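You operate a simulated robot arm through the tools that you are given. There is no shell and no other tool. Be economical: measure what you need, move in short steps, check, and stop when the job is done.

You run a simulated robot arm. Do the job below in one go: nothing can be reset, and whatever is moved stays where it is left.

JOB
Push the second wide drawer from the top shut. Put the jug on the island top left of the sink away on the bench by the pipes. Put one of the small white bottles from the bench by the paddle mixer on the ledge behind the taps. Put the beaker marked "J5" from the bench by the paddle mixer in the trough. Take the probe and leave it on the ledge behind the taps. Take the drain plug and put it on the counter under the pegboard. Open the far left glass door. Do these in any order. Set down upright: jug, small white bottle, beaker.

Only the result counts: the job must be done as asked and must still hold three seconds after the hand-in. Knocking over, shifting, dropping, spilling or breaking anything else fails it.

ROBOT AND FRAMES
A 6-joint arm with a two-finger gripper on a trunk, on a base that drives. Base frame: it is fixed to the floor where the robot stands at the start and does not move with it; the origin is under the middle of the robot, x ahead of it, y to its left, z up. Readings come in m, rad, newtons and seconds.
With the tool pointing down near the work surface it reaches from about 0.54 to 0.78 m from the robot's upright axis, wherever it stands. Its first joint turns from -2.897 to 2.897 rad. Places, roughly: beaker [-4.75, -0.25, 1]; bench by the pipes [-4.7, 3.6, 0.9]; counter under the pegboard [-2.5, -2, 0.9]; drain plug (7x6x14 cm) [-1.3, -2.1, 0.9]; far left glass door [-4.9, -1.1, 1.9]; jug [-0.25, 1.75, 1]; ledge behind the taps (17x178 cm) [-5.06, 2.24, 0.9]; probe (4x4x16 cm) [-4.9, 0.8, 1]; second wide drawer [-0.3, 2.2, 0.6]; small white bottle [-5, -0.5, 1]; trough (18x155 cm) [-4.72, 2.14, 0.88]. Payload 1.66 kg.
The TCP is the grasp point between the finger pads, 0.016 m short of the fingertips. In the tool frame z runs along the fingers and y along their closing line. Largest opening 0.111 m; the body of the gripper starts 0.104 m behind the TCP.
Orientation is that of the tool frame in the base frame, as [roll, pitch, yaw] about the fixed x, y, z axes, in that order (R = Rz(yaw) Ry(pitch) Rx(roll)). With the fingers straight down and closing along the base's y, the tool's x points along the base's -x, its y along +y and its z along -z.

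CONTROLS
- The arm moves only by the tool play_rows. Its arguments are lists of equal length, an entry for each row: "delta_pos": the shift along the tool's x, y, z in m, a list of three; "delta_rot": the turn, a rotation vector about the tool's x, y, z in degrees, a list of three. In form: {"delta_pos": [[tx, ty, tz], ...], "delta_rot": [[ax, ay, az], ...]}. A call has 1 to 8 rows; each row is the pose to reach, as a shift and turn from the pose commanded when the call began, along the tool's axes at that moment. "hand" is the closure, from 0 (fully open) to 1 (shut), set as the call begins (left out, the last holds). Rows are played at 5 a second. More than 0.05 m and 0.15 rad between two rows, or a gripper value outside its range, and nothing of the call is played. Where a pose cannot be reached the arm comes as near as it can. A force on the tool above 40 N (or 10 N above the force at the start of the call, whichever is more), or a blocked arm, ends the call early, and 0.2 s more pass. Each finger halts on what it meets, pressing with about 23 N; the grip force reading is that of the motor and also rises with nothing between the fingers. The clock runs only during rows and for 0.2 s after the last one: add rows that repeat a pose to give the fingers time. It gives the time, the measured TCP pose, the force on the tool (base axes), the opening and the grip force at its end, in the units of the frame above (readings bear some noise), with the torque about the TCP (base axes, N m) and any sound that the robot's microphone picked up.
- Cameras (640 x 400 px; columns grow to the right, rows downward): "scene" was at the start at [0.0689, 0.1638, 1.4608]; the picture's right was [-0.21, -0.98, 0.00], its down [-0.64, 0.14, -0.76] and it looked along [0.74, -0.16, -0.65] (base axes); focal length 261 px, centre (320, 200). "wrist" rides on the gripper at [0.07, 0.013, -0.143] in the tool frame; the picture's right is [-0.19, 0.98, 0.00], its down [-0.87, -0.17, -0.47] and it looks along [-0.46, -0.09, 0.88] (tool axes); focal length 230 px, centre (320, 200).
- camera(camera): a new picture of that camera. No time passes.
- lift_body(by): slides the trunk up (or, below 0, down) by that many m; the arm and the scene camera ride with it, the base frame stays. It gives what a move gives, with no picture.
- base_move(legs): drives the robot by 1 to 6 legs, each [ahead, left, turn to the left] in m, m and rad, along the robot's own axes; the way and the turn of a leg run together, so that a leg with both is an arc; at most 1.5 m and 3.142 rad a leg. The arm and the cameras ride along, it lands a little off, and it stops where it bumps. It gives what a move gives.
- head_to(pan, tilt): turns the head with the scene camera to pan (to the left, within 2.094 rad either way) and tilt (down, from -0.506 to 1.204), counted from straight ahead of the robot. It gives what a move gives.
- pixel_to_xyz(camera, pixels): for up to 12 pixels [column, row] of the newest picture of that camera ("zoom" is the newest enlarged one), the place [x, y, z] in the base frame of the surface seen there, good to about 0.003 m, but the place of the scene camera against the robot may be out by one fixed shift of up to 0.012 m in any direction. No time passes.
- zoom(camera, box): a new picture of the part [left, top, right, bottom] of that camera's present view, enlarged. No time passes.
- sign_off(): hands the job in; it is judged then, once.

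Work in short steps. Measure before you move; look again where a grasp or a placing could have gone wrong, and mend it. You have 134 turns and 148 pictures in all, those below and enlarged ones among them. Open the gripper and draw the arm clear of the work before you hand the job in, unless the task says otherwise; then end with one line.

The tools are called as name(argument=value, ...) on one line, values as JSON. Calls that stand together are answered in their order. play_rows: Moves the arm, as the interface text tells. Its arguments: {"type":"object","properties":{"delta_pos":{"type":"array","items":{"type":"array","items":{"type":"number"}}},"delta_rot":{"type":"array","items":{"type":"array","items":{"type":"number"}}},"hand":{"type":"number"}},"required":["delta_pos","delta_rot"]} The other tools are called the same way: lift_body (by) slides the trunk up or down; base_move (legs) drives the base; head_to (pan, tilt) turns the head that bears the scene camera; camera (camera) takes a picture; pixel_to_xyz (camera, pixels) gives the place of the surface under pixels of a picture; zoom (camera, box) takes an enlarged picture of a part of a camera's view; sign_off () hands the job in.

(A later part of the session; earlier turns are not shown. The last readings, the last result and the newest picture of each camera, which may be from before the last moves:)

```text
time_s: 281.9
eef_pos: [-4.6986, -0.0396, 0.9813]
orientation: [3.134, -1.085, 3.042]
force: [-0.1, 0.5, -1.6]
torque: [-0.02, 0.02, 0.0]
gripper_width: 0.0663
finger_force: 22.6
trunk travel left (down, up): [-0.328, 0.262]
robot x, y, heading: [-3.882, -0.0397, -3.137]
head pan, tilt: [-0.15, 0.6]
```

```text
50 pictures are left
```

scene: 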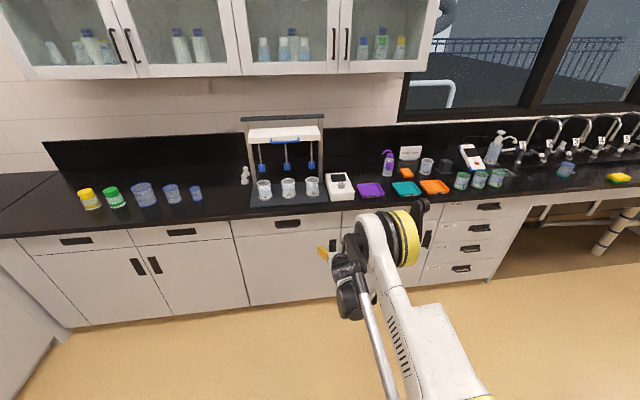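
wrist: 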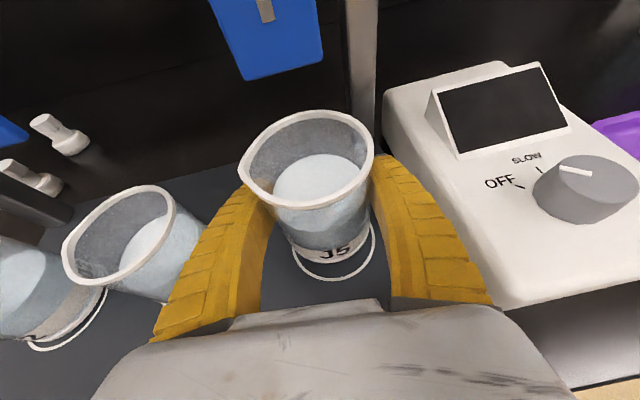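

J5 is lifted clear of the plate. I back out slowly, raise a little and strafe to the trough.

base_move(legs=[[-0.35, 0, 0]])

lift_body(by=0.12)

base_move(legs=[[0, -1.0, 0], [0, -0.77, 0]])

camera(camera="wrist")

camera(camera="scene")

```text
time_s: 284.2
eef_pos: [-4.3426, -0.0395, 0.9822]
orientation: [3.133, -1.083, 3.045]
force: [-0.4, 0.3, -1.3]
torque: [0.02, -0.01, 0.01]
gripper_width: 0.0664
finger_force: 22.6
trunk travel left (down, up): [-0.328, 0.262]
robot x, y, heading: [-3.5265, -0.0401, -3.133]
head pan, tilt: [-0.15, 0.6]
```

```text
time_s: 285.7
eef_pos: [-4.3436, -0.0402, 1.1006]
orientation: [3.132, -1.084, 3.043]
force: [1.1, 0.0, -2.3]
torque: [0.01, 0.02, 0.04]
gripper_width: 0.0663
finger_force: 23.3
trunk travel left (down, up): [-0.448, 0.142]
robot x, y, heading: [-3.5272, -0.0401, -3.133]
head pan, tilt: [-0.15, 0.6]
```

```text
time_s: 294.6
eef_pos: [-4.329, 1.7448, 1.1013]
orientation: [3.134, -1.083, 3.021]
force: [-0.3, 0.2, -1.0]
torque: [0.0, 0.01, 0.01]
gripper_width: 0.0661
finger_force: 23.2
trunk travel left (down, up): [-0.448, 0.142]
robot x, y, heading: [-3.5121, 1.7256, 3.128]
head pan, tilt: [-0.15, 0.6]
```

```text
49 pictures are left
```

wrist: 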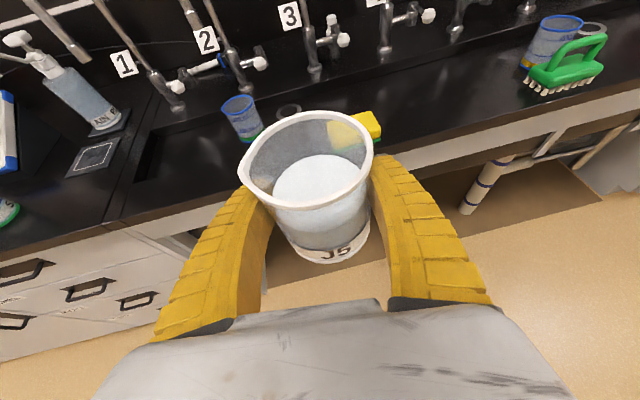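

```text
48 pictures are left
```

scene: 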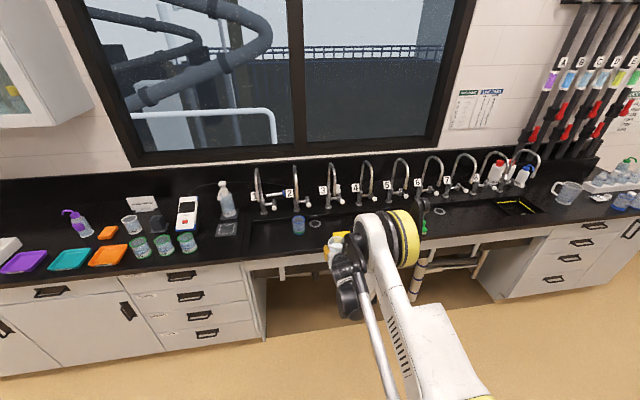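

Free trough area is around tap 4, between the sponge (368,125) and brush (545,75). I measure it.

pixel_to_xyz(camera="wrist", pixels=[[372, 125], [381, 130], [530, 85], [535, 50], [430, 90], [450, 75], [440, 110], [430, 128], [420, 60], [400, 75], [480, 60], [460, 105]])

zoom(camera="wrist", box=[340, 0, 640, 160])

```text
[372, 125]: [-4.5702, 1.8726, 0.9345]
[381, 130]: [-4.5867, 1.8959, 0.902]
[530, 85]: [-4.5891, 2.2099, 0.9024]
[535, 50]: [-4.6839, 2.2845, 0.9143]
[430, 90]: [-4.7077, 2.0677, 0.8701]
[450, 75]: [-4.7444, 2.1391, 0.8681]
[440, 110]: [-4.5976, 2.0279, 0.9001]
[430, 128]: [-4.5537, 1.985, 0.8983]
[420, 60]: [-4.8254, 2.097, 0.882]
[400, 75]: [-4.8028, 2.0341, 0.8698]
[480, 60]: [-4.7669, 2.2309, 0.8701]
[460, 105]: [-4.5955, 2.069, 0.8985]
```

```text
2.13 times, centred on (490, 80) of wrist
```

zoom: 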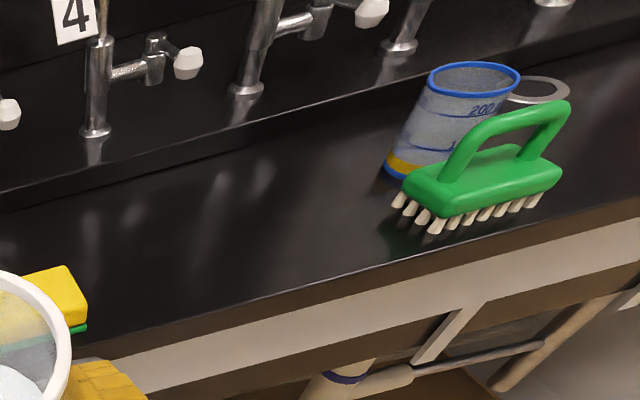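

Trough floor z 0.870 is free around (-4.705, 2.11). I strafe there, then lower to clear spouts and advance over the lip.

base_move(legs=[[0, -0.376, 0.0136]])

lift_body(by=-0.135)

base_move(legs=[[0.15, 0, 0]])

camera(camera="wrist")

```text
time_s: 297.1
eef_pos: [-4.328, 2.1117, 1.1006]
orientation: [3.134, -1.084, 3.039]
force: [0.9, 0.1, -2.0]
torque: [-0.02, -0.03, 0.04]
gripper_width: 0.066
finger_force: 23.3
trunk travel left (down, up): [-0.448, 0.142]
robot x, y, heading: [-3.5171, 2.1055, -3.136]
head pan, tilt: [-0.15, 0.6]
```

```text
time_s: 298.7
eef_pos: [-4.3269, 2.1104, 0.9661]
orientation: [3.134, -1.084, 3.041]
force: [0.4, 0.2, -1.4]
torque: [0.01, 0.02, -0.01]
gripper_width: 0.066
finger_force: 22.8
trunk travel left (down, up): [-0.313, 0.277]
robot x, y, heading: [-3.5134, 2.1115, -3.14]
head pan, tilt: [-0.15, 0.6]
```

```text
time_s: 300.1
eef_pos: [-4.4756, 2.1106, 0.9644]
orientation: [3.13, -1.084, 3.04]
force: [-1.0, -0.6, -2.3]
torque: [-0.01, 0.03, -0.02]
gripper_width: 0.0658
finger_force: 23.0
trunk travel left (down, up): [-0.313, 0.277]
robot x, y, heading: [-3.6578, 2.1075, -3.139]
head pan, tilt: [-0.15, 0.6]
```

```text
46 pictures are left
```

wrist: 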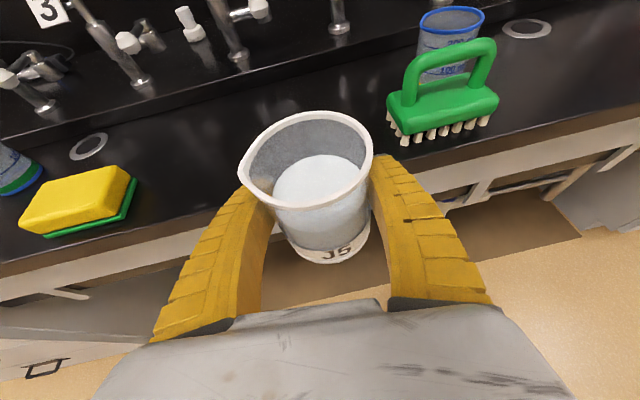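

I check clearance to brush and sponge edges before advancing.

pixel_to_xyz(camera="wrist", pixels=[[391, 115], [406, 142], [395, 98], [135, 185], [130, 215], [422, 60], [385, 150]])

```text
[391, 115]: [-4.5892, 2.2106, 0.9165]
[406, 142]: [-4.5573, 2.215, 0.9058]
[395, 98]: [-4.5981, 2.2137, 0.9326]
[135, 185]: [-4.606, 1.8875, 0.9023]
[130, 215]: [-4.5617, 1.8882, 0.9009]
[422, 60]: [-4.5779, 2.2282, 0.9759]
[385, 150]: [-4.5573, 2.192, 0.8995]
```

Brush begins at y≈2.205. I advance 0.23 with 2 cm left.

base_move(legs=[[0.1, 0.02, 0], [0.13, 0, 0]])

camera(camera="wrist")

lift_body(by=-0.042)

```text
time_s: 302.1
eef_pos: [-4.7044, 2.0865, 0.9646]
orientation: [3.13, -1.083, 3.044]
force: [0.1, -0.4, -1.9]
torque: [-0.02, -0.01, 0.0]
gripper_width: 0.0654
finger_force: 22.8
trunk travel left (down, up): [-0.313, 0.277]
robot x, y, heading: [-3.8893, 2.0844, -3.136]
head pan, tilt: [-0.15, 0.6]
```

```text
45 pictures are left
```

wrist: 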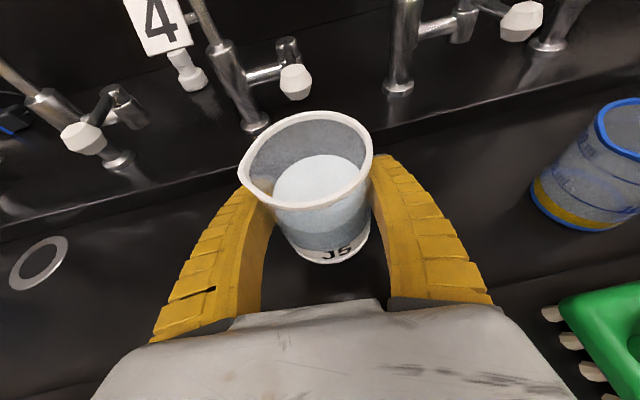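

```text
time_s: 302.9
eef_pos: [-4.7042, 2.0868, 0.9232]
orientation: [3.133, -1.086, 3.043]
force: [0.4, -0.4, -2.0]
torque: [-0.04, -0.02, -0.04]
gripper_width: 0.0656
finger_force: 23.0
trunk travel left (down, up): [-0.271, 0.319]
robot x, y, heading: [-3.8871, 2.0868, -3.133]
head pan, tilt: [-0.15, 0.6]
```

Nearly down; I lower another 8 mm and check force.

lift_body(by=-0.008)

```text
time_s: 303.5
eef_pos: [-4.7041, 2.0865, 0.9151]
orientation: [3.132, -1.084, 3.045]
force: [-0.4, -0.2, -2.4]
torque: [0.0, 0.02, 0.04]
gripper_width: 0.0657
finger_force: 23.3
trunk travel left (down, up): [-0.263, 0.327]
robot x, y, heading: [-3.8864, 2.0852, -3.133]
head pan, tilt: [-0.15, 0.6]
```

No contact yet; another 3 mm.

lift_body(by=-0.003)

```text
time_s: 304.0
eef_pos: [-4.7026, 2.0866, 0.9139]
orientation: [3.132, -1.085, 3.042]
force: [-4.9, 0.8, 12.4]
torque: [-0.32, 0.05, -0.09]
gripper_width: 0.0657
finger_force: 22.8
trunk travel left (down, up): [-0.26, 0.33]
robot x, y, heading: [-3.8866, 2.0861, -3.14]
head pan, tilt: [-0.15, 0.6]
```

Contact (12 N). I open partly and back straight out.

play_rows(delta_pos=[[0, 0, 0], [0, 0, 0], [0, 0, 0], [0, 0, 0]], delta_rot=[[0, 0, 0], [0, 0, 0], [0, 0, 0], [0, 0, 0]], hand=0.1)

camera(camera="wrist")

```text
time_s: 305.0
eef_pos: [-4.704, 2.0874, 0.9125]
orientation: [3.134, -1.084, 3.046]
force: [0.3, 0.0, 0.7]
torque: [0.02, -0.01, -0.03]
gripper_width: 0.1004
finger_force: 0.2
trunk travel left (down, up): [-0.26, 0.33]
robot x, y, heading: [-3.8899, 2.0872, -3.135]
head pan, tilt: [-0.15, 0.6]
```

```text
44 pictures are left
```

wrist: 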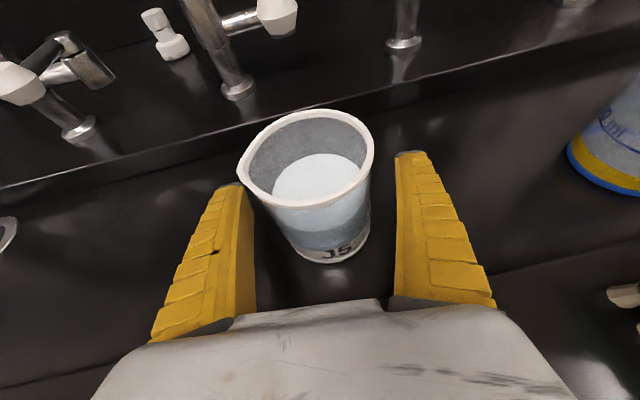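

I raise 2.5 cm (fingers are clear of the sides) to clear the front lip, then back out.

lift_body(by=0.025)

base_move(legs=[[-0.4, 0, 0]])

camera(camera="wrist")

head_to(pan=1.0, tilt=0.0)

camera(camera="scene")

```text
time_s: 305.7
eef_pos: [-4.7031, 2.0865, 0.9376]
orientation: [3.134, -1.084, 3.042]
force: [-0.5, -0.1, -0.3]
torque: [0.03, 0.01, 0.01]
gripper_width: 0.1005
finger_force: 0.6
trunk travel left (down, up): [-0.285, 0.305]
robot x, y, heading: [-3.8804, 2.0847, -3.138]
head pan, tilt: [-0.15, 0.6]
```

```text
time_s: 308.2
eef_pos: [-4.3029, 2.087, 0.9373]
orientation: [3.132, -1.082, 3.049]
force: [0.2, -0.1, -0.2]
torque: [-0.01, -0.03, -0.01]
gripper_width: 0.1005
finger_force: 0.1
trunk travel left (down, up): [-0.285, 0.305]
robot x, y, heading: [-3.4901, 2.087, -3.127]
head pan, tilt: [-0.15, 0.6]
```

```text
43 pictures are left
```

wrist: 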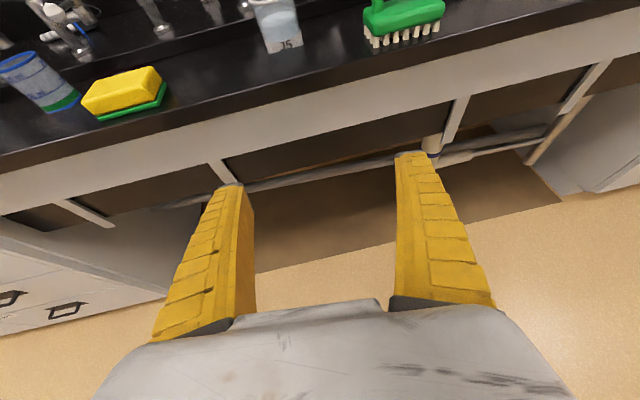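

```text
time_s: 309.6
eef_pos: [-4.3034, 2.0872, 0.9367]
orientation: [3.132, -1.084, 3.049]
force: [-1.0, -0.4, 1.2]
torque: [0.0, 0.0, 0.0]
gripper_width: 0.1004
finger_force: 0.9
trunk travel left (down, up): [-0.285, 0.305]
robot x, y, heading: [-3.4866, 2.0926, -3.129]
head pan, tilt: [1.0, 0.0]
```

```text
42 pictures are left
```

scene: 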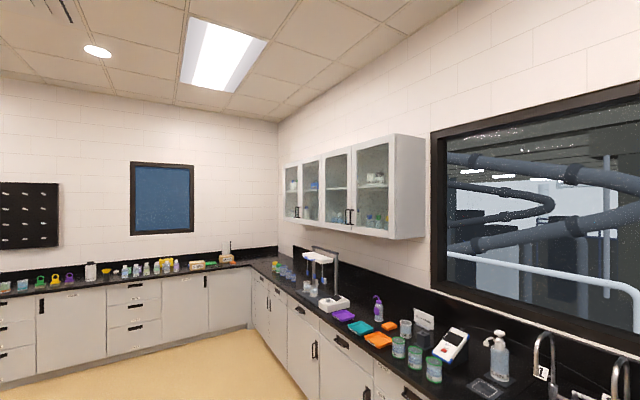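

J5 stands in the trough. Now the far-left glass door: I drive along the bench to y≈-0.9 and look up at it.

base_move(legs=[[0, 1.5, 0], [0, 1.4, 0]])

head_to(pan=0.15, tilt=-0.1)

camera(camera="scene")

```text
time_s: 323.5
eef_pos: [-4.21, -0.8119, 0.9367]
orientation: [3.131, -1.084, 3.077]
force: [0.0, 0.4, 0.0]
torque: [0.01, -0.02, 0.0]
gripper_width: 0.1002
finger_force: 0.4
trunk travel left (down, up): [-0.285, 0.305]
robot x, y, heading: [-3.3928, -0.78, -3.096]
head pan, tilt: [1.0, 0.0]
```

```text
time_s: 324.7
eef_pos: [-4.2107, -0.8113, 0.9376]
orientation: [3.132, -1.083, 3.079]
force: [0.1, 0.4, 0.1]
torque: [0.01, 0.03, -0.02]
gripper_width: 0.1005
finger_force: 0.0
trunk travel left (down, up): [-0.285, 0.305]
robot x, y, heading: [-3.3962, -0.7834, -3.101]
head pan, tilt: [0.15, -0.099]
```

```text
41 pictures are left
```

scene: 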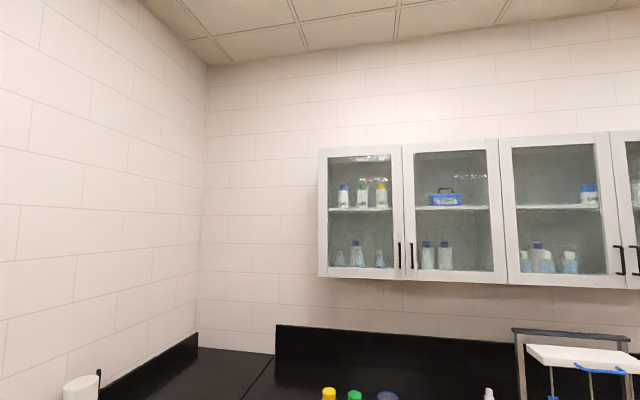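

The far-left door spans columns 318–402; its handle is at (399,255). I measure it.

pixel_to_xyz(camera="scene", pixels=[[323, 155], [323, 270], [396, 160], [396, 275], [399, 245], [399, 266], [399, 255], [411, 255], [360, 273], [319, 275], [406, 200], [391, 255]])

zoom(camera="scene", box=[340, 220, 440, 290])

```text
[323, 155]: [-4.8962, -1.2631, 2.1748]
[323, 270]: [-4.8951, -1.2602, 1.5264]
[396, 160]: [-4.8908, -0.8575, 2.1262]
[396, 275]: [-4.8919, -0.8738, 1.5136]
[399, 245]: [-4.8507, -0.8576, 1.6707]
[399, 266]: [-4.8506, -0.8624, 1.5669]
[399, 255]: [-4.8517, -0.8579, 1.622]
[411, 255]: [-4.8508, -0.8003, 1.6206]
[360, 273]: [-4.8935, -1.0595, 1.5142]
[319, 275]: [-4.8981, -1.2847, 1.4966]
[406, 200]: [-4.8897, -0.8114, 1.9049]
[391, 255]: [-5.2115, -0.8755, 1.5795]
```

```text
5.71 times, centred on (390, 255) of scene
```

zoom: 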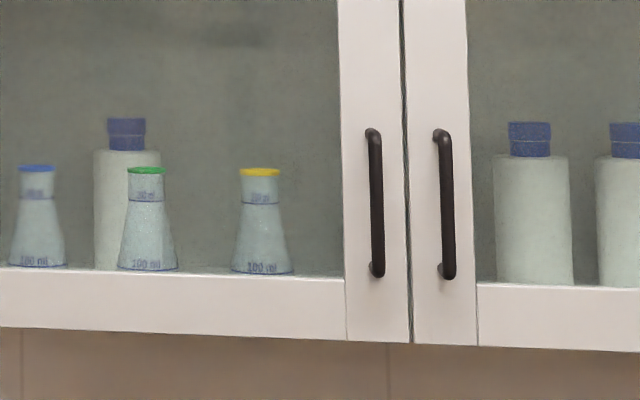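

Door: hinge at y≈-1.285, handle bar at (-4.851,-0.858), z 1.57–1.67. I raise trunk and arm and level the tool to point at the handle, still clear of the bench.

lift_body(by=0.3)

play_rows(delta_pos=[[0.0415, 0, -0.022], [0.083, 0, -0.044], [0.1245, 0, -0.066], [0.166, 0, -0.088], [0.2075, 0, -0.11], [0.249, 0, -0.132], [0.29, 0, -0.154], [0.335, 0, -0.178]], delta_rot=[[0, 3.5, 0], [0, 7, 0], [0, 10.5, 0], [0, 14, 0], [0, 17.5, 0], [0, 21, 0], [0, 24.5, 0], [0, 28, 0]], hand=0.5)

camera(camera="wrist")

camera(camera="scene")

```text
time_s: 327.7
eef_pos: [-4.2095, -0.8121, 1.2375]
orientation: [3.13, -1.082, 3.079]
force: [1.3, -0.1, 1.2]
torque: [0.02, -0.03, 0.01]
gripper_width: 0.1007
finger_force: 0.0
trunk travel left (down, up): [-0.585, 0.005]
robot x, y, heading: [-3.3927, -0.7825, -3.095]
head pan, tilt: [0.15, -0.099]
```

```text
refused: row 8 steps farther than a row can; nothing moved
```

```text
39 pictures are left
```

wrist: 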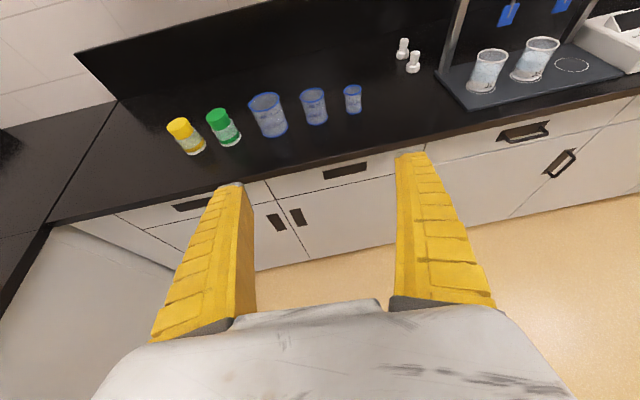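

```text
38 pictures are left
```

scene: 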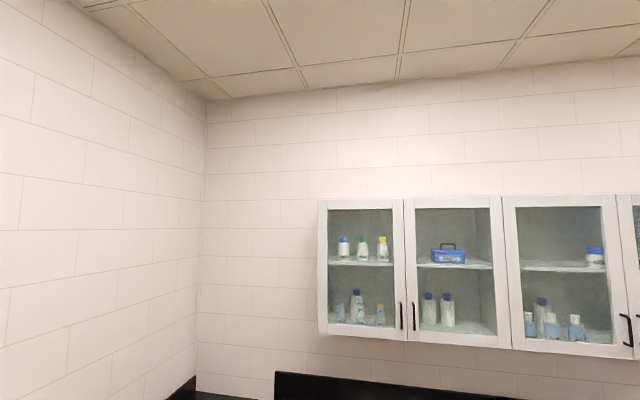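

The last row stepped too far; I resend with even 4.7 cm steps.

play_rows(delta_pos=[[0.041, 0, -0.0217], [0.082, 0, -0.0435], [0.123, 0, -0.0652], [0.164, 0, -0.087], [0.205, 0, -0.1087], [0.246, 0, -0.1305], [0.287, 0, -0.1522], [0.328, 0, -0.174]], delta_rot=[[0, 3.5, 0], [0, 7, 0], [0, 10.5, 0], [0, 14, 0], [0, 17.5, 0], [0, 21, 0], [0, 24.5, 0], [0, 28, 0]], hand=0.5)

camera(camera="wrist")

```text
time_s: 329.5
eef_pos: [-4.2088, -0.8148, 1.6091]
orientation: [0.977, -1.566, -1.046]
force: [-0.3, 0.3, -0.3]
torque: [-0.01, 0.0, 0.03]
gripper_width: 0.0575
finger_force: 1.4
trunk travel left (down, up): [-0.585, 0.005]
robot x, y, heading: [-3.3925, -0.7865, -3.1]
head pan, tilt: [0.15, -0.099]
```

```text
37 pictures are left
```

wrist: 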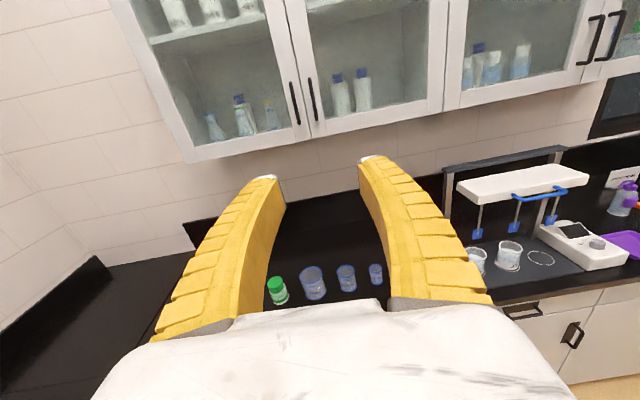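

Level at z 1.609; the left door's handle is at (295,103). I measure it through the wrist camera.

pixel_to_xyz(camera="wrist", pixels=[[292, 88], [295, 103], [298, 118], [312, 100], [300, 70], [293, 96], [186, 155]])

zoom(camera="wrist", box=[260, 60, 360, 140])

```text
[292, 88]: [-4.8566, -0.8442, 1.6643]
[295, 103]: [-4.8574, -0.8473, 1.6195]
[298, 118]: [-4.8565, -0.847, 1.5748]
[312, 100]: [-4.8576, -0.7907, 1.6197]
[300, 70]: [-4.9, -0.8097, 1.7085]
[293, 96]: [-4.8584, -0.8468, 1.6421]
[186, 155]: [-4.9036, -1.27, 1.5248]
```

```text
5.00 times, centred on (310, 100) of wrist
```

zoom: 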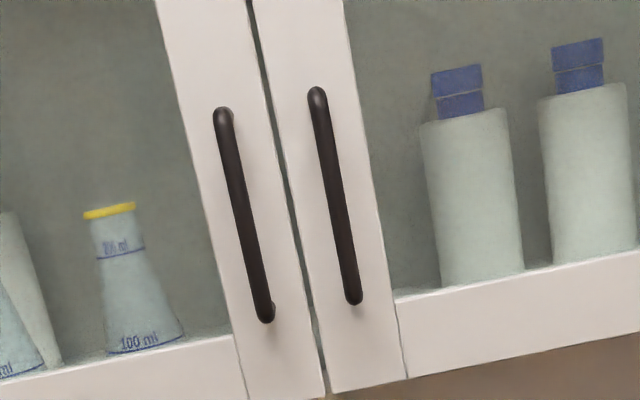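

Wrist-based bar position: (-4.86,-0.847), z 1.575–1.665. I straighten the tool heading and approach to 10 cm from the bar.

base_move(legs=[[0, 0, 0.06], [0.53, -0.072, 0]])

camera(camera="wrist")

```text
time_s: 333.1
eef_pos: [-4.7579, -0.8391, 1.6074]
orientation: [1.299, -1.565, -1.317]
force: [-0.8, 0.3, 0.7]
torque: [0.01, -0.01, 0.02]
gripper_width: 0.0575
finger_force: 1.4
trunk travel left (down, up): [-0.585, 0.005]
robot x, y, heading: [-3.9448, -0.7649, -3.05]
head pan, tilt: [0.15, -0.099]
```

```text
35 pictures are left
```

wrist: 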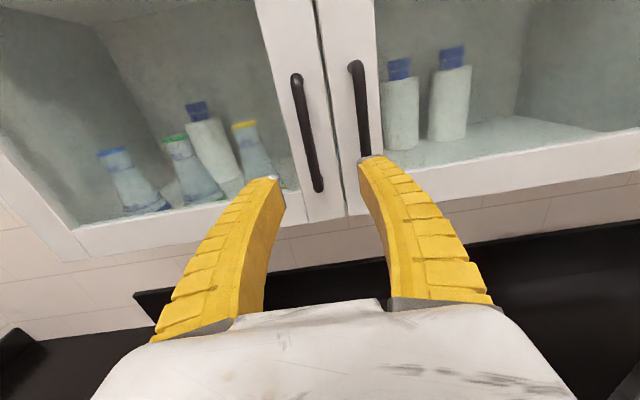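

I remeasure both bars from here and narrow the fingers to about 0.047.

pixel_to_xyz(camera="wrist", pixels=[[302, 110], [307, 135], [312, 158], [358, 90], [362, 120], [330, 100], [290, 190]])

play_rows(delta_pos=[[0, 0, 0], [0, 0, 0]], delta_rot=[[0, 0, 0], [0, 0, 0]], hand=0.62)

```text
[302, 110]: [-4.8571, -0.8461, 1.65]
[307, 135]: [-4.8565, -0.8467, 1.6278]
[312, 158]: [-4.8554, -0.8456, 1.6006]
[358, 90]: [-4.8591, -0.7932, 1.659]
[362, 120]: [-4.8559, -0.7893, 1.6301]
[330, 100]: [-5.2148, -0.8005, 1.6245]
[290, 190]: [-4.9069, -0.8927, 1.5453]
```

```text
time_s: 333.7
eef_pos: [-4.7568, -0.8411, 1.6083]
orientation: [1.356, -1.564, -1.373]
force: [-0.2, 0.5, -0.3]
torque: [0.0, -0.03, 0.01]
gripper_width: 0.0445
finger_force: 2.1
trunk travel left (down, up): [-0.585, 0.005]
robot x, y, heading: [-3.946, -0.7669, -3.049]
head pan, tilt: [0.15, -0.099]
```

Bar at y=-0.846. I advance 10.5 cm with the arm, then grip.

play_rows(delta_pos=[[0.005, -0.006, 0.035], [0.01, -0.006, 0.07], [0.01, -0.006, 0.104], [0.01, -0.006, 0.104]], delta_rot=[[0, 0, 0], [0, 0, 0], [0, 0, 0], [0, 0, 0]])

camera(camera="wrist")

```text
time_s: 334.7
eef_pos: [-4.8601, -0.8449, 1.6189]
orientation: [1.137, -1.565, -1.154]
force: [0.0, 0.0, -0.2]
torque: [-0.01, -0.01, -0.02]
gripper_width: 0.0447
finger_force: 1.1
trunk travel left (down, up): [-0.585, 0.005]
robot x, y, heading: [-3.944, -0.762, -3.046]
head pan, tilt: [0.15, -0.099]
```

```text
34 pictures are left
```

wrist: 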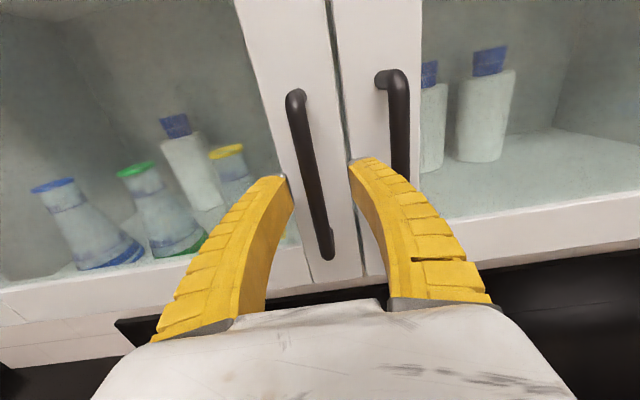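

The bar is between the fingers. I grip it.

play_rows(delta_pos=[[0, 0, 0], [0, 0, 0], [0, 0, 0]], delta_rot=[[0, 0, 0], [0, 0, 0], [0, 0, 0]], hand=1)

play_rows(delta_pos=[[0, -0.005, -0.038], [0, -0.0137, -0.075], [0, -0.0253, -0.111], [0, -0.04, -0.146], [0, -0.058, -0.18]], delta_rot=[[-5, 0, 0], [-10, 0, 0], [-15, 0, 0], [-20, 0, 0], [-25, 0, 0]])

camera(camera="wrist")

camera(camera="scene")

```text
time_s: 335.5
eef_pos: [-4.8609, -0.8469, 1.6181]
orientation: [1.344, -1.566, -1.359]
force: [-0.1, -5.3, -0.8]
torque: [0.01, 0.04, -0.09]
gripper_width: 0.0061
finger_force: 28.7
trunk travel left (down, up): [-0.585, 0.005]
robot x, y, heading: [-3.9446, -0.7654, -3.05]
head pan, tilt: [0.15, -0.099]
```

```text
time_s: 336.7
eef_pos: [-4.6813, -0.906, 1.6192]
orientation: [0.783, -1.566, -1.24]
force: [0.2, -1.6, 0.1]
torque: [0.03, 0.0, -0.02]
gripper_width: 0.0059
finger_force: 28.8
trunk travel left (down, up): [-0.585, 0.005]
robot x, y, heading: [-3.9434, -0.7647, -3.045]
head pan, tilt: [0.15, -0.099]
```

```text
33 pictures are left
```

wrist: 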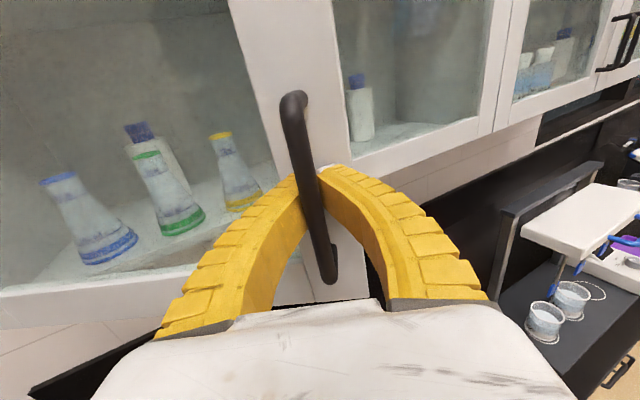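

```text
32 pictures are left
```

scene: 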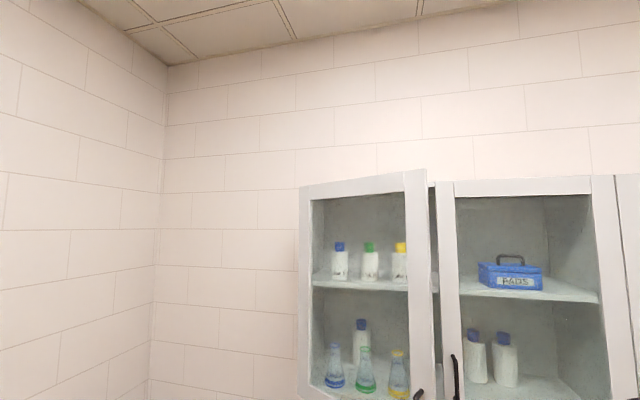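

Door opened 25° smoothly. I continue the arc another 35°.

play_rows(delta_pos=[[0, -0.005, -0.038], [0, -0.0137, -0.075], [0, -0.0253, -0.111], [0, -0.04, -0.146], [0, -0.058, -0.18], [0, -0.0786, -0.2116], [0, -0.102, -0.2416]], delta_rot=[[-5, 0, 0], [-10, 0, 0], [-15, 0, 0], [-20, 0, 0], [-25, 0, 0], [-30, 0, 0], [-35, 0, 0]])

camera(camera="wrist")

camera(camera="scene")

```text
time_s: 338.3
eef_pos: [-4.5072, -1.1036, 1.6166]
orientation: [0.306, -1.561, -1.371]
force: [0.2, -2.1, 0.6]
torque: [0.0, 0.03, -0.04]
gripper_width: 0.0061
finger_force: 29.1
trunk travel left (down, up): [-0.585, 0.005]
robot x, y, heading: [-3.9434, -0.766, -3.045]
head pan, tilt: [0.15, -0.099]
```

```text
31 pictures are left
```

wrist: 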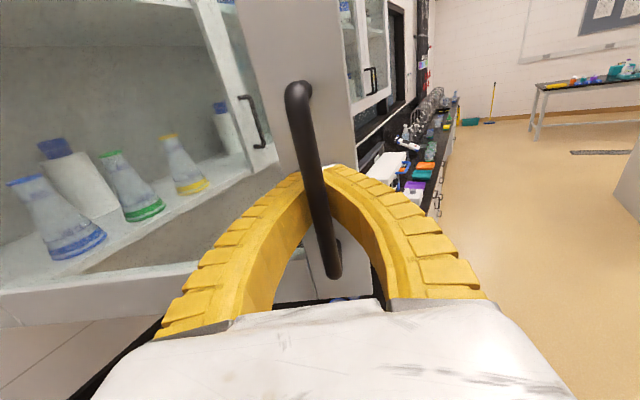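

```text
30 pictures are left
```

scene: 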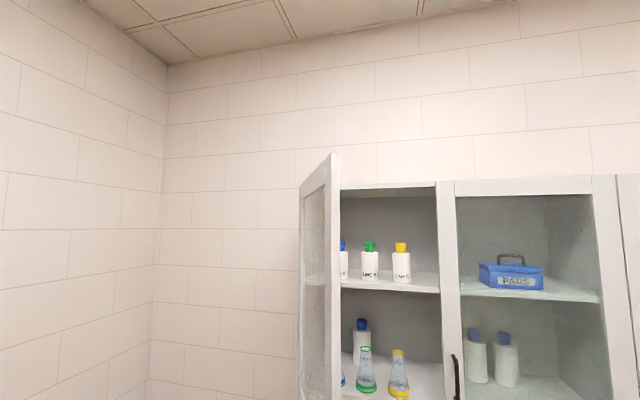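

60° open. I try another 20°.

play_rows(delta_pos=[[0, -0.005, -0.038], [0, -0.0137, -0.075], [0, -0.0253, -0.111], [0, -0.04, -0.146]], delta_rot=[[-5, 0, 0], [-10, 0, 0], [-15, 0, 0], [-20, 0, 0]])

camera(camera="scene")

```text
time_s: 339.2
eef_pos: [-4.5403, -1.1165, 1.6207]
orientation: [-1.159, -1.566, 0.0]
force: [39.9, 10.7, 13.1]
torque: [-0.04, -0.3, 2.21]
gripper_width: 0.0112
finger_force: 17.5
out of reach, approached as far as the arm can: row 1, 2, 3, 4
trunk travel left (down, up): [-0.585, 0.005]
robot x, y, heading: [-3.9435, -0.7657, -3.039]
head pan, tilt: [0.15, -0.099]
stopped in row 4: the force on the tool passed its limit at 161 N (the readings are from after the stop); the commanded pose is now the measured one
```

```text
29 pictures are left
```

scene: 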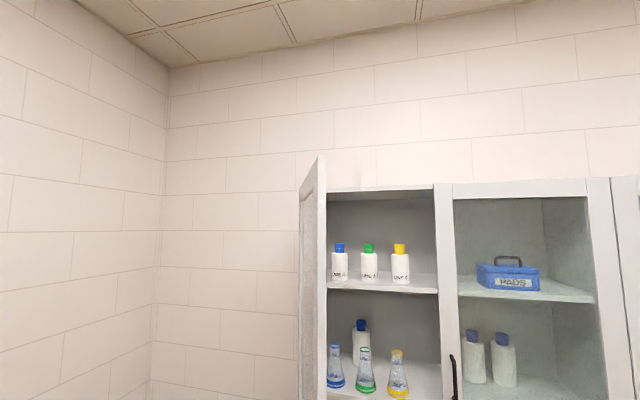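

The arm ran out of reach at about 70°. I release the bar and look.

play_rows(delta_pos=[[0, 0, 0], [0, 0, 0], [0, 0, 0]], delta_rot=[[0, 0, 0], [0, 0, 0], [0, 0, 0]], hand=0.5)

camera(camera="wrist")

camera(camera="scene")

```text
time_s: 340.1
eef_pos: [-4.5436, -1.1146, 1.619]
orientation: [1.346, -1.571, -2.501]
force: [34.7, 8.5, 15.9]
torque: [-0.01, -0.5, 3.12]
gripper_width: 0.0574
finger_force: 11.3
trunk travel left (down, up): [-0.585, 0.005]
robot x, y, heading: [-3.9455, -0.7655, -3.045]
head pan, tilt: [0.15, -0.099]
```

```text
28 pictures are left
```

wrist: 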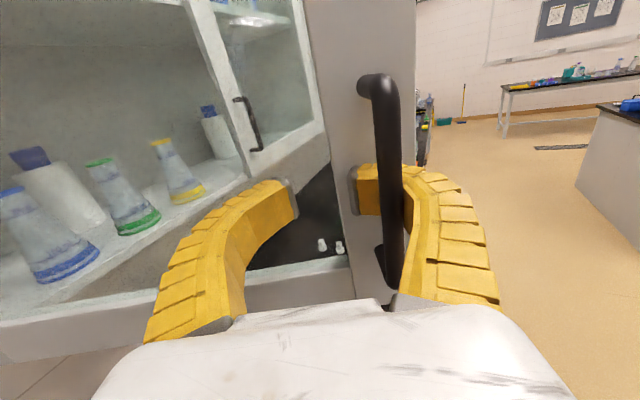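

```text
27 pictures are left
```

scene: 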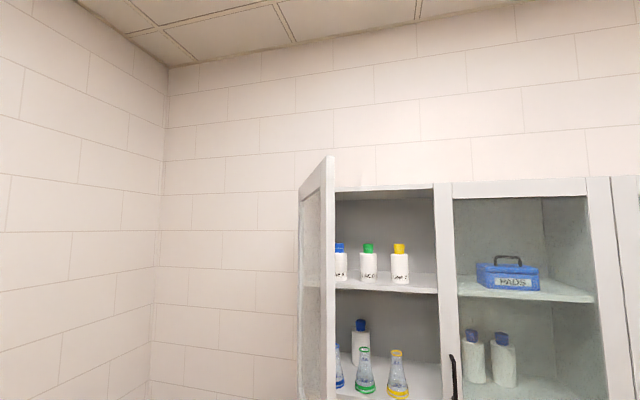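

The bar is still between the fingers, pressing on the right one. I open fully and slide the base so the gripper withdraws perpendicular from the door.

play_rows(delta_pos=[[0, 0, 0], [0, 0, 0]], delta_rot=[[0, 0, 0], [0, 0, 0]], hand=0)

base_move(legs=[[-0.045, 0.13, 0]])

camera(camera="wrist")

camera(camera="scene")

```text
time_s: 340.6
eef_pos: [-4.5509, -1.1158, 1.6171]
orientation: [2.149, -1.569, 2.979]
force: [5.7, 0.8, 1.6]
torque: [0.0, -0.15, 0.11]
gripper_width: 0.1122
finger_force: 0.0
trunk travel left (down, up): [-0.585, 0.005]
robot x, y, heading: [-3.9431, -0.767, -3.042]
head pan, tilt: [0.15, -0.099]
```

```text
time_s: 342.0
eef_pos: [-4.4941, -1.2421, 1.6162]
orientation: [2.123, -1.568, 3.009]
force: [0.4, -0.9, 0.7]
torque: [0.0, -0.02, -0.01]
gripper_width: 0.1107
finger_force: 0.0
trunk travel left (down, up): [-0.585, 0.005]
robot x, y, heading: [-3.8868, -0.894, -3.043]
head pan, tilt: [0.15, -0.099]
```

```text
26 pictures are left
```

wrist: 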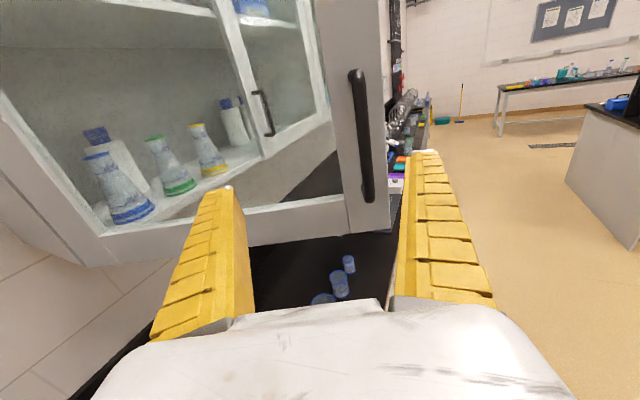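

```text
25 pictures are left
```

scene: 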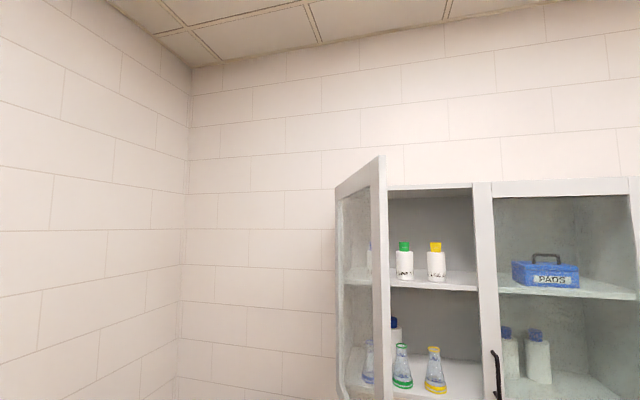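

The gripper is clear. I measure the door's present angle.

pixel_to_xyz(camera="scene", pixels=[[338, 280], [379, 250], [379, 350], [385, 300]])

pixel_to_xyz(camera="wrist", pixels=[[362, 130], [335, 120], [120, 250], [378, 100]])

base_move(legs=[[-0.35, 0, 0]])

```text
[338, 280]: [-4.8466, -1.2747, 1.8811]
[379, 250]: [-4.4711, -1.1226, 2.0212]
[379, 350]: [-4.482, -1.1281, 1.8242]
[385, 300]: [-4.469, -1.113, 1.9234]
```

```text
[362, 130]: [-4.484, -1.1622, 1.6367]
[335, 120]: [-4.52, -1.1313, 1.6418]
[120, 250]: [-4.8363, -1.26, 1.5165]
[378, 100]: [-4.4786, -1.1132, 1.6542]
```

```text
time_s: 344.2
eef_pos: [-4.1504, -1.2084, 1.6159]
orientation: [2.086, -1.567, 3.045]
force: [-0.1, 0.3, -0.2]
torque: [-0.01, 0.04, 0.02]
gripper_width: 0.1109
finger_force: 0.0
trunk travel left (down, up): [-0.585, 0.005]
robot x, y, heading: [-3.5429, -0.8561, -3.046]
head pan, tilt: [0.15, -0.099]
```

The door stands at 68°. To open it further I turn the tool back to point at the wall, in front of the cabinet, to push the door from inside.

play_rows(delta_pos=[[0, -0.008, 0.044], [0, -0.0155, 0.089], [0, -0.023, 0.133], [0, -0.031, 0.1775], [0, -0.039, 0.222], [0, -0.0465, 0.266], [0, -0.054, 0.31], [0, -0.062, 0.355]], delta_rot=[[8.2, 0, 0], [16.4, 0, 0], [24.6, 0, 0], [32.8, 0, 0], [41, 0, 0], [49.2, 0, 0], [57.4, 0, 0], [65.6, 0, 0]], hand=1)

camera(camera="wrist")

```text
time_s: 346.0
eef_pos: [-4.3524, -0.9027, 1.6132]
orientation: [-2.647, -1.566, 2.637]
force: [-0.1, 1.1, -0.4]
torque: [-0.02, 0.02, 0.08]
gripper_width: 0.0001
finger_force: 23.1
trunk travel left (down, up): [-0.585, 0.005]
robot x, y, heading: [-3.5392, -0.8593, -3.044]
head pan, tilt: [0.15, -0.099]
```

```text
24 pictures are left
```

wrist: 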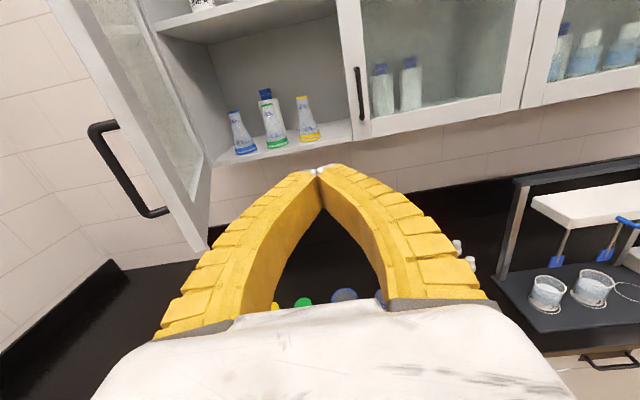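

Tool points at the wall, door at left. I advance 0.33 so the fingers pass inside the door edge, then strafe left to push it.

base_move(legs=[[0.328, -0.032, 0], [0.027, 0.279, 0]])

camera(camera="wrist")

camera(camera="scene")

```text
time_s: 349.8
eef_pos: [-4.6765, -1.1891, 1.6136]
orientation: [-3.079, -1.568, 3.07]
force: [-1.0, 0.1, -0.8]
torque: [0.01, -0.02, 0.02]
gripper_width: 0.0
finger_force: 23.3
trunk travel left (down, up): [-0.585, 0.005]
robot x, y, heading: [-3.8678, -1.1377, -3.043]
head pan, tilt: [0.15, -0.099]
```

```text
23 pictures are left
```

wrist: 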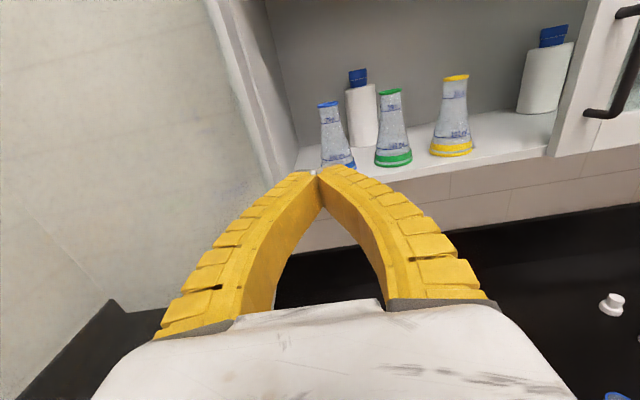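

```text
22 pictures are left
```

scene: 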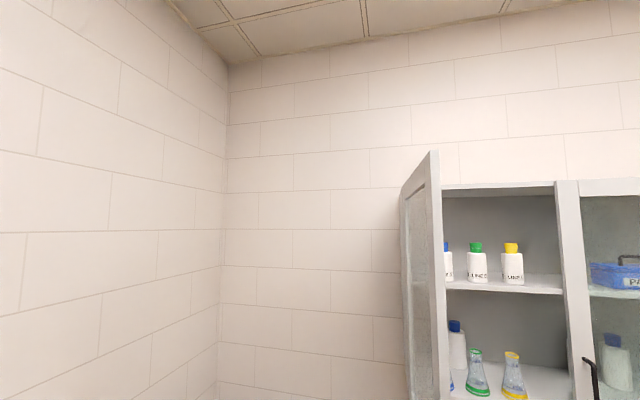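

The door has swung further. I measure its edge, then withdraw to the right and back.

pixel_to_xyz(camera="scene", pixels=[[437, 250], [404, 300], [440, 350]])

base_move(legs=[[0, -0.15, 0], [-0.5, 0, 0]])

camera(camera="wrist")

```text
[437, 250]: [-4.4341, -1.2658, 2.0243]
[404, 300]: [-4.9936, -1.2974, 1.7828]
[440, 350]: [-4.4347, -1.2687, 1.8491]
```

```text
time_s: 353.7
eef_pos: [-4.1951, -0.9891, 1.6131]
orientation: [-3.07, -1.567, 3.059]
force: [-0.3, 0.7, -0.3]
torque: [0.01, -0.01, -0.03]
gripper_width: 0.0001
finger_force: 22.7
trunk travel left (down, up): [-0.585, 0.005]
robot x, y, heading: [-3.3863, -0.9388, -3.045]
head pan, tilt: [0.15, -0.099]
```

```text
21 pictures are left
```

wrist: 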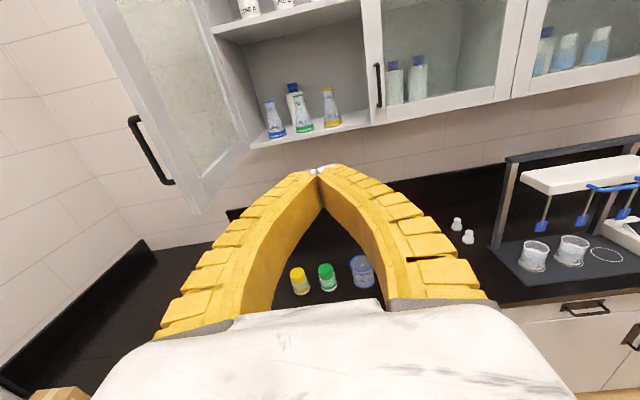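

Door is at ~88°, well open. Now the drain plug: I bring the tool back to pointing down, lowering and retracting it.

play_rows(delta_pos=[[-0.044, 0, -0.01], [-0.088, 0, -0.02], [-0.132, 0, -0.03], [-0.176, 0, -0.04], [-0.22, 0, -0.05], [-0.264, 0, -0.06], [-0.308, 0, -0.07], [-0.352, 0, -0.08]], delta_rot=[[0, -8, 0], [0, -16, 0], [0, -24, 0], [0, -32, 0], [0, -40, 0], [0, -48, 0], [0, -56, 0], [0, -64, 0]], hand=0)

play_rows(delta_pos=[[0, 0, 0], [0, 0, 0], [0, 0, 0], [0, 0, 0]], delta_rot=[[0, -8, 0], [0, -16, 0], [0, -24, 0], [0, -25.7, 0]])

base_move(legs=[[0, 0, 1.477], [0, 1.4, 0], [0, 0.85, 0]])

head_to(pan=0.1, tilt=0.75)

camera(camera="scene")

```text
time_s: 355.5
eef_pos: [-4.1152, -0.9968, 1.2613]
orientation: [3.138, -0.449, 3.121]
force: [0.7, -0.1, -0.4]
torque: [0.01, -0.01, 0.0]
gripper_width: 0.111
finger_force: 0.0
out of reach, approached as far as the arm can: row 8
trunk travel left (down, up): [-0.585, 0.005]
robot x, y, heading: [-3.3841, -0.9398, -3.047]
head pan, tilt: [0.15, -0.099]
```

```text
time_s: 356.5
eef_pos: [-4.111, -1.0126, 1.2624]
orientation: [3.135, -0.001, 3.112]
force: [0.1, 0.6, 0.1]
torque: [0.0, 0.04, 0.01]
gripper_width: 0.1112
finger_force: 0.1
out of reach, approached as far as the arm can: row 1, 2, 3, 4
trunk travel left (down, up): [-0.585, 0.005]
robot x, y, heading: [-3.3851, -0.9437, -3.048]
head pan, tilt: [0.15, -0.099]
```

```text
time_s: 371.2
eef_pos: [-1.1526, -1.6977, 1.2619]
orientation: [3.135, -0.003, -1.712]
force: [0.7, 0.5, -0.5]
torque: [0.01, 0.01, 0.0]
gripper_width: 0.1109
finger_force: 0.0
trunk travel left (down, up): [-0.585, 0.005]
robot x, y, heading: [-1.1454, -0.971, -1.587]
head pan, tilt: [0.15, -0.099]
```

```text
time_s: 372.3
eef_pos: [-1.1512, -1.698, 1.2626]
orientation: [3.135, -0.003, -1.712]
force: [0.3, -0.3, 0.1]
torque: [0.01, -0.01, 0.01]
gripper_width: 0.1107
finger_force: 0.1
trunk travel left (down, up): [-0.585, 0.005]
robot x, y, heading: [-1.1433, -0.971, -1.589]
head pan, tilt: [0.099, 0.75]
```

```text
20 pictures are left
```

scene: 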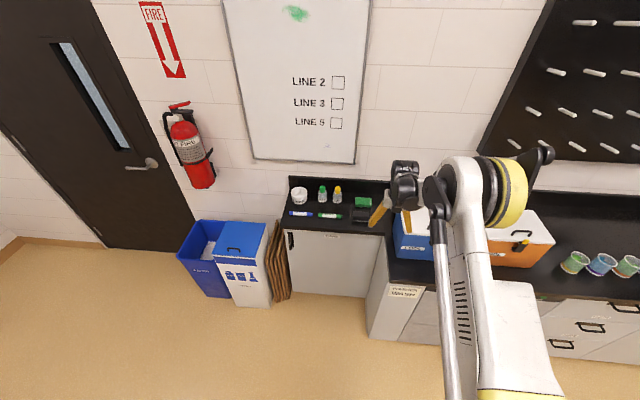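

The gripper hides the spot in the scene view; I look with the wrist camera.

camera(camera="wrist")

```text
19 pictures are left
```

wrist: 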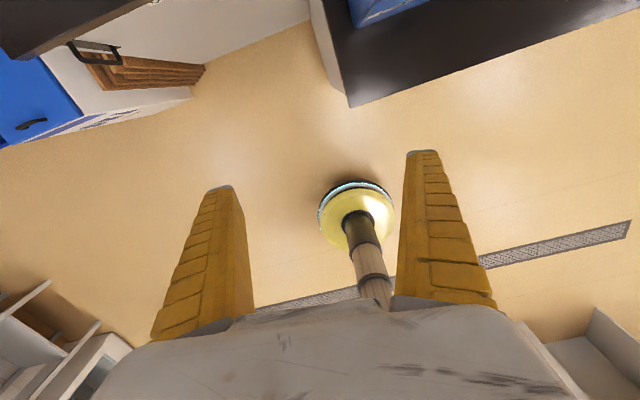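

The camera faces back; I rotate the tool 180° about its axis to the standard orientation (camera on the robot side).

play_rows(delta_pos=[[0, 0, 0], [0, 0, 0], [0, 0, 0], [0, 0, 0], [0, 0, 0], [0, 0, 0], [0, 0, 0], [0, 0, 0]], delta_rot=[[0, 0, 8], [0, 0, 16], [0, 0, 24], [0, 0, 32], [0, 0, 40], [0, 0, 48], [0, 0, 56], [0, 0, 64]])

play_rows(delta_pos=[[0, 0, 0], [0, 0, 0], [0, 0, 0], [0, 0, 0], [0, 0, 0], [0, 0, 0], [0, 0, 0], [0, 0, 0]], delta_rot=[[0, 0, 8], [0, 0, 16], [0, 0, 24], [0, 0, 32], [0, 0, 40], [0, 0, 48], [0, 0, 56], [0, 0, 64]])

play_rows(delta_pos=[[0, 0, 0], [0, 0, 0], [0, 0, 0], [0, 0, 0], [0, 0, 0], [0, 0, 0]], delta_rot=[[0, 0, 8], [0, 0, 16], [0, 0, 24], [0, 0, 32], [0, 0, 40], [0, 0, 44]])

base_move(legs=[[0.15, -0.05, 0.016]])

camera(camera="wrist")

```text
time_s: 374.1
eef_pos: [-1.1521, -1.6987, 1.2632]
orientation: [-3.141, -0.008, -2.833]
force: [0.7, 0.5, 1.5]
torque: [0.01, -0.01, 0.02]
gripper_width: 0.1109
finger_force: 0.0
trunk travel left (down, up): [-0.585, 0.005]
robot x, y, heading: [-1.1435, -0.9673, -1.588]
head pan, tilt: [0.099, 0.75]
```

```text
time_s: 375.9
eef_pos: [-1.152, -1.6985, 1.2625]
orientation: [-3.136, -0.003, 2.333]
force: [-0.7, -0.5, -0.4]
torque: [-0.02, 0.0, 0.05]
gripper_width: 0.1109
finger_force: 0.0
trunk travel left (down, up): [-0.585, 0.005]
robot x, y, heading: [-1.1453, -0.9672, -1.588]
head pan, tilt: [0.099, 0.75]
```

```text
time_s: 377.3
eef_pos: [-1.1523, -1.6998, 1.2615]
orientation: [-3.133, 0.004, 1.567]
force: [-1.6, -0.1, -0.9]
torque: [0.01, -0.01, 0.0]
gripper_width: 0.1108
finger_force: 0.1
trunk travel left (down, up): [-0.585, 0.005]
robot x, y, heading: [-1.1426, -0.9668, -1.591]
head pan, tilt: [0.099, 0.75]
```

```text
time_s: 378.7
eef_pos: [-1.1893, -1.8442, 1.2617]
orientation: [-3.134, 0.003, 1.587]
force: [0.3, -0.2, -0.3]
torque: [0.04, -0.02, -0.01]
gripper_width: 0.1107
finger_force: 0.1
trunk travel left (down, up): [-0.585, 0.005]
robot x, y, heading: [-1.1928, -1.1148, -1.568]
head pan, tilt: [0.099, 0.75]
```

```text
18 pictures are left
```

wrist: 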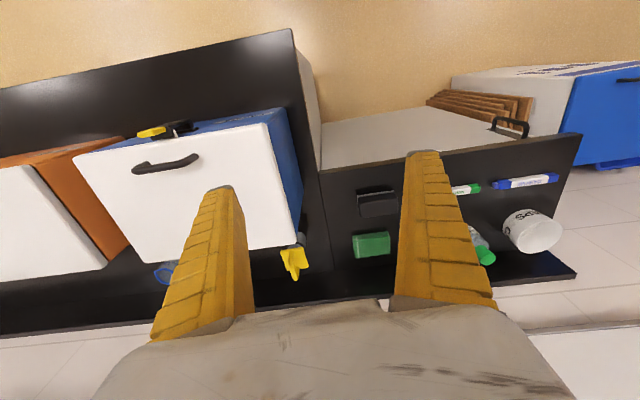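

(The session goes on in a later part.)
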